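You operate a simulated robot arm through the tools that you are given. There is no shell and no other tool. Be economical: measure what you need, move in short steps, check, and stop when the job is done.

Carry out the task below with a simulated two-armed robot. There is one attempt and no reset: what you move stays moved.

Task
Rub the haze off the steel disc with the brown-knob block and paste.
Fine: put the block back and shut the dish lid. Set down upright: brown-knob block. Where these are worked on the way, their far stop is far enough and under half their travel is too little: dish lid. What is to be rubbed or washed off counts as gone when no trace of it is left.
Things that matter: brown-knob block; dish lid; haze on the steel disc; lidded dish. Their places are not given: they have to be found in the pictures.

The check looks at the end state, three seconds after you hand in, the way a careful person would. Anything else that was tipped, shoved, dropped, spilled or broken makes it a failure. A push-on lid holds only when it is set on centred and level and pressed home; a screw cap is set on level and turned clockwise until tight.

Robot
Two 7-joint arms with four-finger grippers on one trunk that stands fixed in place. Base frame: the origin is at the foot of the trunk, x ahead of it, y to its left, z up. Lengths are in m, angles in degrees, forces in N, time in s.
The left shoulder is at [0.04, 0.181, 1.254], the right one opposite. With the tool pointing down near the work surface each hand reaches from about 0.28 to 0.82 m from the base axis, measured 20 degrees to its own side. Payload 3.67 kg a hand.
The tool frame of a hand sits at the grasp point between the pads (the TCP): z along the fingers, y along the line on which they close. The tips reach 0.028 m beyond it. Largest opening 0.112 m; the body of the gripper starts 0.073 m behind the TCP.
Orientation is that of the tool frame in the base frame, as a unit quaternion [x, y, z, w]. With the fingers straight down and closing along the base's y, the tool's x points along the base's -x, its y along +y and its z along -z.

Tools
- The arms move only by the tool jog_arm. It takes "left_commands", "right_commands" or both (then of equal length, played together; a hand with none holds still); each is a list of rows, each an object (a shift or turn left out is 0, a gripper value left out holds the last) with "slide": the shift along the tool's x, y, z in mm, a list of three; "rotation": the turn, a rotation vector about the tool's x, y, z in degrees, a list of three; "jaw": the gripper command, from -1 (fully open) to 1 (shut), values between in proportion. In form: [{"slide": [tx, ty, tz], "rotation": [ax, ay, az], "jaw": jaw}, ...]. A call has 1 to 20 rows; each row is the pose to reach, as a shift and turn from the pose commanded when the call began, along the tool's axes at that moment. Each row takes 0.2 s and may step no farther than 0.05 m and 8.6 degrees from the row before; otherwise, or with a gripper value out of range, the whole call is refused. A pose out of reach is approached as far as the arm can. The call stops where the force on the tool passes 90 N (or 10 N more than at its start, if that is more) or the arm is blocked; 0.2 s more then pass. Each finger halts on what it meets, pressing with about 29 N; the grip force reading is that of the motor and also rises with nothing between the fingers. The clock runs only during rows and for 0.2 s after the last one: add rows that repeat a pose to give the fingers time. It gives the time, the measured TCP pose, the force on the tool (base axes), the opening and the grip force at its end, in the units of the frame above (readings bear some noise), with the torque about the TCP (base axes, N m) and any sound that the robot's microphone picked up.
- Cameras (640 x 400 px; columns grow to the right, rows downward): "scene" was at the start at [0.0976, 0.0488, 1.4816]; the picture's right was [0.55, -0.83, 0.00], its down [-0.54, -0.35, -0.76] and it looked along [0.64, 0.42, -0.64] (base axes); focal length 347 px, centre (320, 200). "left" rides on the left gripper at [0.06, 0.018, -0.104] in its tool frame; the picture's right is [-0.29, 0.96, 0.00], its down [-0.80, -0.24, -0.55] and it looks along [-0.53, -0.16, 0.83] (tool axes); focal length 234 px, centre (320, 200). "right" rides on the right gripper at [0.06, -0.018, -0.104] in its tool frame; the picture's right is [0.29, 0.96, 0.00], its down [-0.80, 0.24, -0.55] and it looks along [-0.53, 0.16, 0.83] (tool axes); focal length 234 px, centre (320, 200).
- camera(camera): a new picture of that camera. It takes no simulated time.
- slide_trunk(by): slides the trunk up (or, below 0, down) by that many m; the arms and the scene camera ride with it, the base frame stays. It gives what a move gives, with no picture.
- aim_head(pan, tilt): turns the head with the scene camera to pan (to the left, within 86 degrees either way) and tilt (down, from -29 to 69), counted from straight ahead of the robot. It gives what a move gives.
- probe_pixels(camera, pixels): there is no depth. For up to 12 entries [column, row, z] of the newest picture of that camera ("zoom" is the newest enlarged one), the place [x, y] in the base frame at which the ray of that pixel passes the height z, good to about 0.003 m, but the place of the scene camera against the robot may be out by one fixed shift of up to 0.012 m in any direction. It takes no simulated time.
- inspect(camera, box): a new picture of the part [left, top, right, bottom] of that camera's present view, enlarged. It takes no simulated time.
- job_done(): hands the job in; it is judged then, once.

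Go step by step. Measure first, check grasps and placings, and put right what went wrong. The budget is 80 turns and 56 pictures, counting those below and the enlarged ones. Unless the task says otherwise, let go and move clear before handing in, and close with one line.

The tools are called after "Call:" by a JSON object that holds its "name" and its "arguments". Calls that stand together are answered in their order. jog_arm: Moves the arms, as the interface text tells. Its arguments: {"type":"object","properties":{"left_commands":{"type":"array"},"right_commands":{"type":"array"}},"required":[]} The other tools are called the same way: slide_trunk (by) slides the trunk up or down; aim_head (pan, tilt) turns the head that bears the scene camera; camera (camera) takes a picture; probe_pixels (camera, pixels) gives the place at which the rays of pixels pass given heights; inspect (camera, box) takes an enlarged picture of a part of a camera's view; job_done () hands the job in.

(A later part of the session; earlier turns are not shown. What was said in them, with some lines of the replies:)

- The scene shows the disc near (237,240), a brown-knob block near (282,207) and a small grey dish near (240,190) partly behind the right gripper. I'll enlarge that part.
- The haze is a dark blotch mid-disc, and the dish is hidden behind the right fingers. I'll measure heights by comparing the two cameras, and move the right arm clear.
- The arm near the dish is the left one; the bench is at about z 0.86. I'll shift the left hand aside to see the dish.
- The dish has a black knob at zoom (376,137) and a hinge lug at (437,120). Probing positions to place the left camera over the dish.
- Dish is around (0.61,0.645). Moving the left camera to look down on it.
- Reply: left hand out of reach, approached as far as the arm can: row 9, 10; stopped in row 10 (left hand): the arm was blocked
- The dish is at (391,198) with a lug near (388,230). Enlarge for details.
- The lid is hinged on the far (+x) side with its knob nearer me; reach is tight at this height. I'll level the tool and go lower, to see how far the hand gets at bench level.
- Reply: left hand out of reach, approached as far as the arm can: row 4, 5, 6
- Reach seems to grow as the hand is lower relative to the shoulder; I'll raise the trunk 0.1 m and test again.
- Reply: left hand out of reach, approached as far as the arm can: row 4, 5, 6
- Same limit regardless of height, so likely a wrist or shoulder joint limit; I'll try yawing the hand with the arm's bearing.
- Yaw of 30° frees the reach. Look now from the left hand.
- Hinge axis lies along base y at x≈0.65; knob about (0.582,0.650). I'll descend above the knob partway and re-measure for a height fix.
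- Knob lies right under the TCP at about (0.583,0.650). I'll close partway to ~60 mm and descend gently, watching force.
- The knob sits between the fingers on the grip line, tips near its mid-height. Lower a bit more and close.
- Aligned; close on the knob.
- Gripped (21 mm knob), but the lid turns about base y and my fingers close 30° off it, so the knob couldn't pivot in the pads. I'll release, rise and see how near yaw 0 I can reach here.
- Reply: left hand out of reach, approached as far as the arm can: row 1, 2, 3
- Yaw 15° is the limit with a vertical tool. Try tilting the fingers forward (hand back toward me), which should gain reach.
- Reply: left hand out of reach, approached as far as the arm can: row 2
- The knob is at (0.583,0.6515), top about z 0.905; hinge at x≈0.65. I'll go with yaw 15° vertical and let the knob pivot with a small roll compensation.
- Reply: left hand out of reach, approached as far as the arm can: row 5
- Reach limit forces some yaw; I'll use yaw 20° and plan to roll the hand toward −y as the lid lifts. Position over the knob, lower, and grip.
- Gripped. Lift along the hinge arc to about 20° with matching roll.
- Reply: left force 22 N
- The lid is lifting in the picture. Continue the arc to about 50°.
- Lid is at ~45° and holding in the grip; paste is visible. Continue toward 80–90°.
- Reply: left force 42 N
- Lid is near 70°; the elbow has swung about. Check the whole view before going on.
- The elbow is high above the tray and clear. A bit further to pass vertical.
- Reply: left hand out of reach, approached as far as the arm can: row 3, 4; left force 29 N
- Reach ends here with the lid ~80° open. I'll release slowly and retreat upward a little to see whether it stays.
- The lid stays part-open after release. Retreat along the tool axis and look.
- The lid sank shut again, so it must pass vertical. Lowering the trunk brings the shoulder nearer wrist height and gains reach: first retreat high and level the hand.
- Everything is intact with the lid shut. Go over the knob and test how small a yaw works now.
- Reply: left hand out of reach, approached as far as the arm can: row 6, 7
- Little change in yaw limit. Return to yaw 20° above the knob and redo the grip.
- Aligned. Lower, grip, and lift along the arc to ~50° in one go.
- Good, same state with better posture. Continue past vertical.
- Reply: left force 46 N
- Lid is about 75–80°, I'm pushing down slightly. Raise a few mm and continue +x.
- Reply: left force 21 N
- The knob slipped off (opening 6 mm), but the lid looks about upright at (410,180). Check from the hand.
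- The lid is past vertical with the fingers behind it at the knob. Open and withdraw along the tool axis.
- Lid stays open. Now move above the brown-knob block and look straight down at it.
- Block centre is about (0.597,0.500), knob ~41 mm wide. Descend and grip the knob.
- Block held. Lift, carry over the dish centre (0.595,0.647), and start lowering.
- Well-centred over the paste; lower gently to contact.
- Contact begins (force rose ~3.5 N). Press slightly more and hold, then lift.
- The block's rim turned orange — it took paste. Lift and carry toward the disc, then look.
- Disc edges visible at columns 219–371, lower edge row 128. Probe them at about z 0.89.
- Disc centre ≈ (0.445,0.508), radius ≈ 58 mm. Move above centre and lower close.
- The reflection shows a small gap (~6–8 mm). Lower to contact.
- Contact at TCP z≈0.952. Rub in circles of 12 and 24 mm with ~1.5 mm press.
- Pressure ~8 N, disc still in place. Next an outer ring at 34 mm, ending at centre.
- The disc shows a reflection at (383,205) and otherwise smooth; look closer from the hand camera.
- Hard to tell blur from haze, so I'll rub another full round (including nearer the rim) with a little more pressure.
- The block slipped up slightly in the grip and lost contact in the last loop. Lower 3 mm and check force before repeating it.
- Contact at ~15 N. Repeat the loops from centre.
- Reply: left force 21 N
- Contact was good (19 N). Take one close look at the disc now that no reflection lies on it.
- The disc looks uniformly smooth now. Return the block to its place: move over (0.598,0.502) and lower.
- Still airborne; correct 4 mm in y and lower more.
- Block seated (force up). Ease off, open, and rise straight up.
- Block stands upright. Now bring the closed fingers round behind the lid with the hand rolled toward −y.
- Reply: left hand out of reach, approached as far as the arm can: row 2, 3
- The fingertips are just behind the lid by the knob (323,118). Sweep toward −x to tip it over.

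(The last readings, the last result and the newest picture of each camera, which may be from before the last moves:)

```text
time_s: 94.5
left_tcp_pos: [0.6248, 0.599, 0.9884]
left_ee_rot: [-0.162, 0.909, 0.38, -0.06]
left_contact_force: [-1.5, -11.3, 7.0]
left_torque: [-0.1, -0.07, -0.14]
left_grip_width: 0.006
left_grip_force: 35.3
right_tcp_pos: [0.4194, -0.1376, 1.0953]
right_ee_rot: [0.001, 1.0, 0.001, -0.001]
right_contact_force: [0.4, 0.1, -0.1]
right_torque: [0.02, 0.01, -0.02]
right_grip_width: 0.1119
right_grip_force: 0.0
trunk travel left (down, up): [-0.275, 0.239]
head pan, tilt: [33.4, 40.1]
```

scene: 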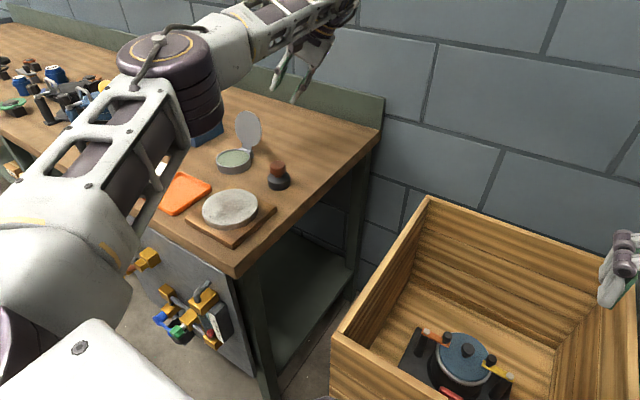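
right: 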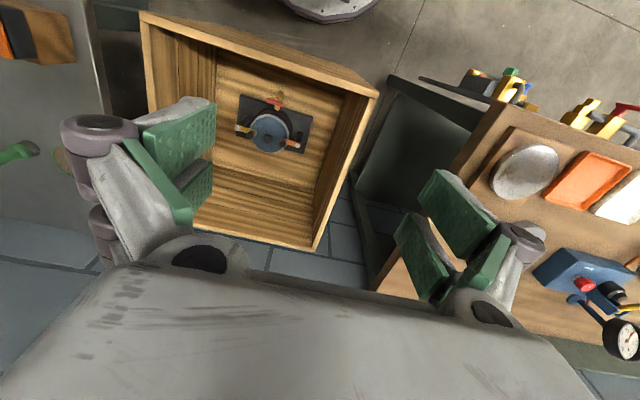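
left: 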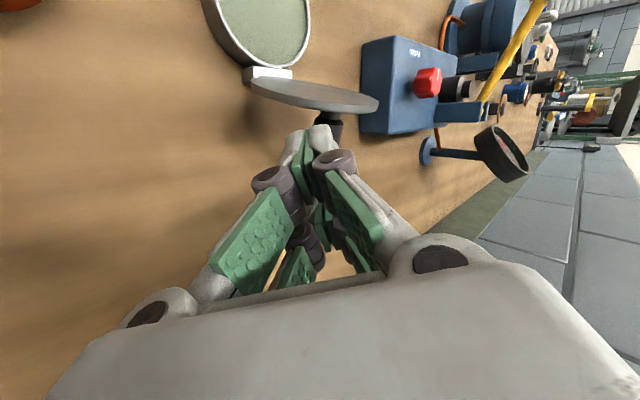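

Something 6 mm wide (the lid's edge or knob) got wedged between the tips. Open slightly and withdraw along the tool axis; the lid should sink shut.

Call:
{"name": "jog_arm", "arguments": {"left_commands": [{"jaw": 0.5}, {"jaw": 0.5}, {"slide": [0, 0, -25]}, {"slide": [0, 0, -60]}, {"slide": [0, 0, -100]}, {"slide": [0, 0, -130]}]}}

Call:
{"name": "inspect", "arguments": {"camera": "scene", "box": [190, 80, 320, 200]}}

```text
time_s: 95.9
left_tcp_pos: [0.6535, 0.5136, 1.0807]
left_ee_rot: [-0.163, 0.908, 0.381, -0.06]
left_contact_force: [0.1, 0.7, 0.3]
left_torque: [0.01, -0.03, 0.0]
left_grip_width: 0.028
left_grip_force: 0.1
right_tcp_pos: [0.4187, -0.1376, 1.0945]
right_ee_rot: [0.0, 1.0, 0.001, 0.0]
right_contact_force: [-0.2, 0.2, -0.1]
right_torque: [0.01, -0.01, -0.01]
right_grip_width: 0.1119
right_grip_force: 0.0
trunk travel left (down, up): [-0.275, 0.239]
head pan, tilt: [33.4, 40.1]
```

```text
3.33 times, centred on (255, 140) of scene
```

zoom: 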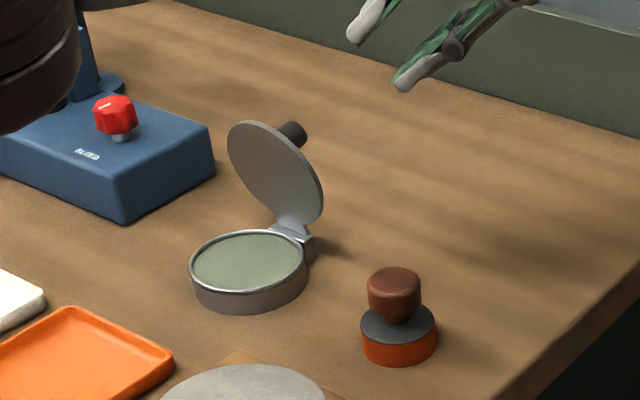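

Lid is ~70° and free to sink. Move the hand level above the dish front while it falls.

Call:
{"name": "jog_arm", "arguments": {"left_commands": [{"slide": [10, 13, 13], "rotation": [7.5, 0, 0], "jaw": 1}, {"slide": [20, 27, 27], "rotation": [15, 0, 0], "jaw": 1}, {"slide": [29, 40, 40], "rotation": [22.5, 0, 0]}, {"slide": [39, 53, 53], "rotation": [30, 0, 0]}, {"slide": [49, 67, 67], "rotation": [37.5, 0, 0]}, {"slide": [58.6, 80, 80], "rotation": [45, 0, 0]}, {"slide": [58.6, 80, 80], "rotation": [45, 0, 0]}, {"slide": [58.6, 80, 80], "rotation": [45, 0, 0]}]}}

```text
time_s: 97.7
left_tcp_pos: [0.5603, 0.6008, 1.0777]
left_ee_rot: [-0.174, 0.985, 0.002, 0.007]
left_contact_force: [0.4, 0.3, -0.2]
left_torque: [-0.01, -0.03, -0.03]
left_grip_width: 0.0003
left_grip_force: 28.7
right_tcp_pos: [0.4187, -0.1369, 1.0957]
right_ee_rot: [0.0, 1.0, 0.0, 0.0]
right_contact_force: [0.5, -0.8, -0.3]
right_torque: [-0.04, -0.02, -0.01]
right_grip_width: 0.1119
right_grip_force: 0.1
trunk travel left (down, up): [-0.275, 0.239]
head pan, tilt: [33.4, 40.1]
```

Press the knob gently from above to be sure the lid is home: move over it and descend.

Call:
{"name": "jog_arm", "arguments": {"left_commands": [{"slide": [-20, 20, 0]}, {"slide": [-39, 40, 0]}, {"slide": [-39, 40, 40]}, {"slide": [-39, 40, 80]}, {"slide": [-39, 40, 110]}, {"slide": [-39, 40, 125]}, {"slide": [-39, 40, 133]}, {"slide": [-39, 40, 133]}]}}

```text
time_s: 99.5
left_tcp_pos: [0.5861, 0.653, 0.9451]
left_ee_rot: [-0.174, 0.985, 0.003, 0.007]
left_contact_force: [0.5, 0.3, 0.4]
left_torque: [0.0, 0.0, -0.01]
left_grip_width: 0.0004
left_grip_force: 28.9
right_tcp_pos: [0.4198, -0.1372, 1.0951]
right_ee_rot: [0.0, 1.0, 0.0, 0.0]
right_contact_force: [0.0, 0.0, -0.2]
right_torque: [0.01, 0.03, 0.0]
right_grip_width: 0.1117
right_grip_force: 0.0
trunk travel left (down, up): [-0.275, 0.239]
head pan, tilt: [33.4, 40.1]
```

No contact yet (tips at ~0.917), so the lid is down or nearly; ease further.

Call:
{"name": "jog_arm", "arguments": {"left_commands": [{"slide": [0, 0, 3]}, {"slide": [0, 0, 6]}, {"slide": [0, 0, 6]}]}}

Call:
{"name": "inspect", "arguments": {"camera": "scene", "box": [190, 80, 320, 200]}}

```text
time_s: 100.3
left_tcp_pos: [0.5871, 0.6533, 0.9418]
left_ee_rot: [-0.174, 0.985, 0.004, 0.007]
left_contact_force: [0.6, -0.3, -0.4]
left_torque: [0.01, 0.0, -0.01]
left_grip_width: 0.0
left_grip_force: 29.6
right_tcp_pos: [0.4195, -0.1365, 1.0948]
right_ee_rot: [0.0, 1.0, 0.001, 0.0]
right_contact_force: [0.5, 0.0, -0.2]
right_torque: [-0.03, 0.01, 0.02]
right_grip_width: 0.112
right_grip_force: 0.1
trunk travel left (down, up): [-0.275, 0.239]
head pan, tilt: [33.4, 40.1]
```

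```text
3.33 times, centred on (255, 140) of scene
```

zoom: 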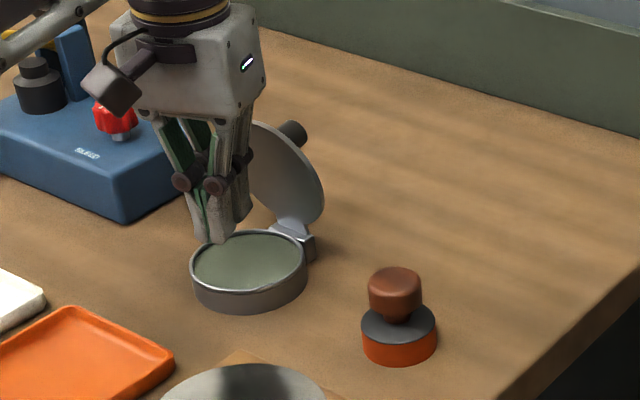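

The lid actually rests at about 75° (stiff hinge), not closing by itself. Go up and around behind it again.

Call:
{"name": "jog_arm", "arguments": {"left_commands": [{"slide": [5, 0, -30]}, {"slide": [10, 0, -70]}, {"slide": [10, 0, -110]}, {"slide": [5, -10, -140]}, {"slide": [-5, -50, -140]}, {"slide": [-16, -95, -140]}, {"slide": [-27, -140, -140], "rotation": [-7.5, 0, 0]}, {"slide": [-47, -145, -140], "rotation": [-15, 0, 0]}, {"slide": [-67, -149, -140], "rotation": [-22.5, 0, 0]}, {"slide": [-87, -152.6, -140], "rotation": [-30, 0, 0]}, {"slide": [-87, -152.6, -140], "rotation": [-37.5, 0, 0]}, {"slide": [-87, -152.6, -140], "rotation": [-45, 0, 0]}]}}

```text
time_s: 102.9
left_tcp_pos: [0.7194, 0.5383, 1.0822]
left_ee_rot: [-0.162, 0.908, 0.381, -0.06]
left_contact_force: [0.1, -0.4, 0.1]
left_torque: [0.03, 0.0, 0.01]
left_grip_width: 0.0
left_grip_force: 29.3
right_tcp_pos: [0.42, -0.1383, 1.0955]
right_ee_rot: [0.0, 1.0, 0.001, -0.001]
right_contact_force: [0.9, -0.2, -0.1]
right_torque: [0.0, 0.02, -0.01]
right_grip_width: 0.112
right_grip_force: 0.0
trunk travel left (down, up): [-0.275, 0.239]
head pan, tilt: [33.4, 40.1]
```

Call:
{"name": "jog_arm", "arguments": {"left_commands": [{"slide": [-4, -4, 40]}, {"slide": [-8, -8, 80]}, {"slide": [-12.5, -12, 121]}]}}

```text
time_s: 103.7
left_tcp_pos: [0.7076, 0.6154, 0.9858]
left_ee_rot: [-0.163, 0.909, 0.379, -0.061]
left_contact_force: [0.2, -1.0, 0.1]
left_torque: [-0.01, 0.03, 0.02]
left_grip_width: 0.0
left_grip_force: 29.5
right_tcp_pos: [0.4192, -0.1359, 1.095]
right_ee_rot: [0.001, 1.0, 0.0, -0.001]
right_contact_force: [0.6, 0.5, 0.7]
right_torque: [-0.03, -0.04, -0.05]
right_grip_width: 0.1118
right_grip_force: 0.1
trunk travel left (down, up): [-0.275, 0.239]
head pan, tilt: [33.4, 40.1]
```

Behind the lid, free. Sweep forward and down along the closing arc.

Call:
{"name": "jog_arm", "arguments": {"left_commands": [{"slide": [12, 3, 3]}, {"slide": [22.6, 5.8, 5.8]}, {"slide": [34, 8.6, 8.6]}, {"slide": [45, 11.5, 11.5]}, {"slide": [52, 13, 13.5]}, {"slide": [59.2, 14.4, 15.8]}, {"slide": [65, 14.6, 19]}, {"slide": [71.4, 14.7, 21.8]}, {"slide": [80.8, 14.3, 27]}, {"slide": [90.2, 12.4, 33.6]}, {"slide": [95.9, 8.9, 40]}, {"slide": [100.6, 4.5, 46.9]}, {"slide": [104.3, -3, 56.3]}]}}

```text
time_s: 106.5
left_tcp_pos: [0.5952, 0.6145, 0.9446]
left_ee_rot: [-0.163, 0.909, 0.379, -0.06]
left_contact_force: [-1.0, 0.2, -0.1]
left_torque: [-0.01, -0.01, 0.01]
left_grip_width: 0.0
left_grip_force: 29.0
right_tcp_pos: [0.4191, -0.1375, 1.095]
right_ee_rot: [0.0, 1.0, 0.001, 0.0]
right_contact_force: [0.3, -0.3, -0.1]
right_torque: [0.0, 0.02, 0.02]
right_grip_width: 0.112
right_grip_force: 0.0
trunk travel left (down, up): [-0.275, 0.239]
head pan, tilt: [33.4, 40.1]
```

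No residual force: the lid seems to have gone down ahead of the finger. Rise, level, and test by pressing on the knob from above.

Call:
{"name": "jog_arm", "arguments": {"left_commands": [{"slide": [0, 0, -30]}, {"slide": [0, 30, -40], "rotation": [7.5, 0, 0]}, {"slide": [0, 60, -45], "rotation": [15, 0, 0]}, {"slide": [0, 80, -40], "rotation": [22.5, 0, 0]}, {"slide": [-2, 87, -33], "rotation": [30, 0, 0]}, {"slide": [-2, 87.6, -33], "rotation": [37.5, 0, 0]}, {"slide": [-2.4, 87.6, -33], "rotation": [45, 0, 0]}]}}

Call:
{"name": "jog_arm", "arguments": {"left_commands": [{"slide": [0, 0, 30]}, {"slide": [0, 0, 60]}, {"slide": [0, 0, 80]}, {"slide": [0, 0, 86]}, {"slide": [0, 0, 86]}]}}

```text
time_s: 108.1
left_tcp_pos: [0.5821, 0.653, 1.0308]
left_ee_rot: [-0.174, 0.985, 0.002, 0.007]
left_contact_force: [0.1, 0.2, -1.4]
left_torque: [-0.02, 0.01, 0.01]
left_grip_width: 0.0001
left_grip_force: 29.0
right_tcp_pos: [0.4183, -0.1372, 1.0951]
right_ee_rot: [-0.001, 1.0, 0.0, 0.0]
right_contact_force: [0.2, 0.0, -0.2]
right_torque: [0.0, 0.0, 0.02]
right_grip_width: 0.1119
right_grip_force: 0.1
trunk travel left (down, up): [-0.275, 0.239]
head pan, tilt: [33.4, 40.1]
```

```text
time_s: 109.3
left_tcp_pos: [0.5836, 0.6522, 0.944]
left_ee_rot: [-0.174, 0.985, 0.003, 0.007]
left_contact_force: [-0.1, -0.3, 2.3]
left_torque: [0.0, 0.0, 0.0]
left_grip_width: 0.0
left_grip_force: 28.7
right_tcp_pos: [0.4191, -0.1372, 1.0949]
right_ee_rot: [0.0, 1.0, -0.001, 0.0]
right_contact_force: [0.9, -0.6, 0.2]
right_torque: [-0.03, 0.01, -0.06]
right_grip_width: 0.1119
right_grip_force: 0.0
trunk travel left (down, up): [-0.275, 0.239]
head pan, tilt: [33.4, 40.1]
```

Light contact at tip z≈0.916, about knob-top height. Press a little more.

Call:
{"name": "jog_arm", "arguments": {"left_commands": [{"slide": [0, 0, 2]}, {"slide": [0, 0, 4]}, {"slide": [0, 0, 4]}]}}

```text
time_s: 110.1
left_tcp_pos: [0.5845, 0.6517, 0.943]
left_ee_rot: [-0.174, 0.985, 0.004, 0.009]
left_contact_force: [5.0, 5.8, 23.0]
left_torque: [0.07, -0.02, 0.01]
left_grip_width: 0.006
left_grip_force: 35.7
right_tcp_pos: [0.4188, -0.1397, 1.0953]
right_ee_rot: [0.0, 1.0, 0.001, 0.0]
right_contact_force: [0.3, 0.5, -0.2]
right_torque: [0.01, 0.02, 0.0]
right_grip_width: 0.1123
right_grip_force: 0.1
trunk travel left (down, up): [-0.275, 0.239]
head pan, tilt: [33.4, 40.1]
```

Firm stop at 23 N: the lid is home. Loosen the jaw, rise and withdraw, then the last picture.

Call:
{"name": "jog_arm", "arguments": {"left_commands": [{"slide": [0, 0, -2], "jaw": 0.4}, {"slide": [0, 0, -2], "jaw": 0.4}, {"slide": [0, 0, -30]}, {"slide": [0, 0, -70]}, {"slide": [0, 0, -110]}, {"slide": [0, 0, -150]}, {"slide": [40, -20, -170]}, {"slide": [80, -50, -180]}, {"slide": [110, -90, -180]}, {"slide": [140, -130, -180]}, {"slide": [170, -170, -180]}, {"slide": [195, -210, -180]}]}}

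Call:
{"name": "inspect", "arguments": {"camera": "scene", "box": [160, 90, 320, 240]}}

```text
refused: row 8 steps farther than a row can; nothing moved
```

```text
2.67 times, centred on (240, 165) of scene
```

zoom: 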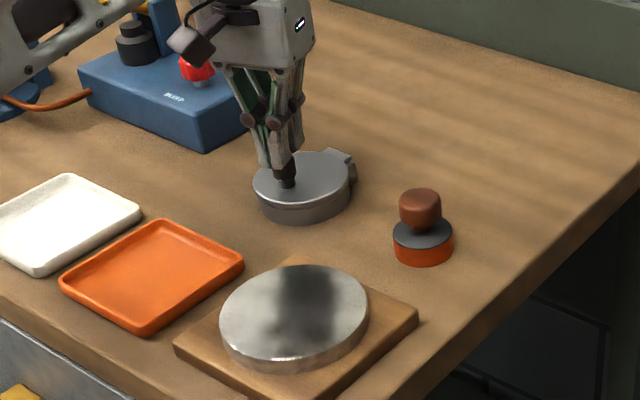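

The move was refused, but the picture shows the lid shut, block upright and disc bright. Retreat in shorter steps, loosening the jaw first.

Call:
{"name": "jog_arm", "arguments": {"left_commands": [{"slide": [0, 0, -2], "jaw": 0.4}, {"slide": [0, 0, -2], "jaw": 0.4}, {"slide": [0, 0, -2], "jaw": 0.4}, {"slide": [0, 0, -30]}, {"slide": [0, 0, -70]}, {"slide": [0, 0, -110]}, {"slide": [0, 0, -150]}, {"slide": [30, -10, -170]}, {"slide": [60, -30, -175]}, {"slide": [85, -60, -180]}, {"slide": [110, -90, -180]}, {"slide": [135, -120, -180]}]}}

```text
time_s: 112.7
left_tcp_pos: [0.4947, 0.4928, 1.1193]
left_ee_rot: [-0.174, 0.985, 0.002, 0.006]
left_contact_force: [0.3, 0.5, 0.8]
left_torque: [0.04, -0.01, 0.03]
left_grip_width: 0.0335
left_grip_force: 0.1
right_tcp_pos: [0.4196, -0.1371, 1.0948]
right_ee_rot: [0.0, 1.0, 0.001, 0.0]
right_contact_force: [-0.4, 0.4, -0.4]
right_torque: [0.02, 0.01, -0.01]
right_grip_width: 0.1123
right_grip_force: 0.0
trunk travel left (down, up): [-0.275, 0.239]
head pan, tilt: [33.4, 40.1]
```

The hand is clear and empty, the last picture showed the lid shut and the block upright, so I'll hand in.

Call:
{"name": "job_done", "arguments": {}}

```text
The job is handed in.
```

I rubbed the whole disc with the pasted block and it looked clean in the last pictures, though its reflections make a faint trace of haze hard to rule out. The block is back upright in its place, the dish lid is pressed shut, and both hands are empty and clear.
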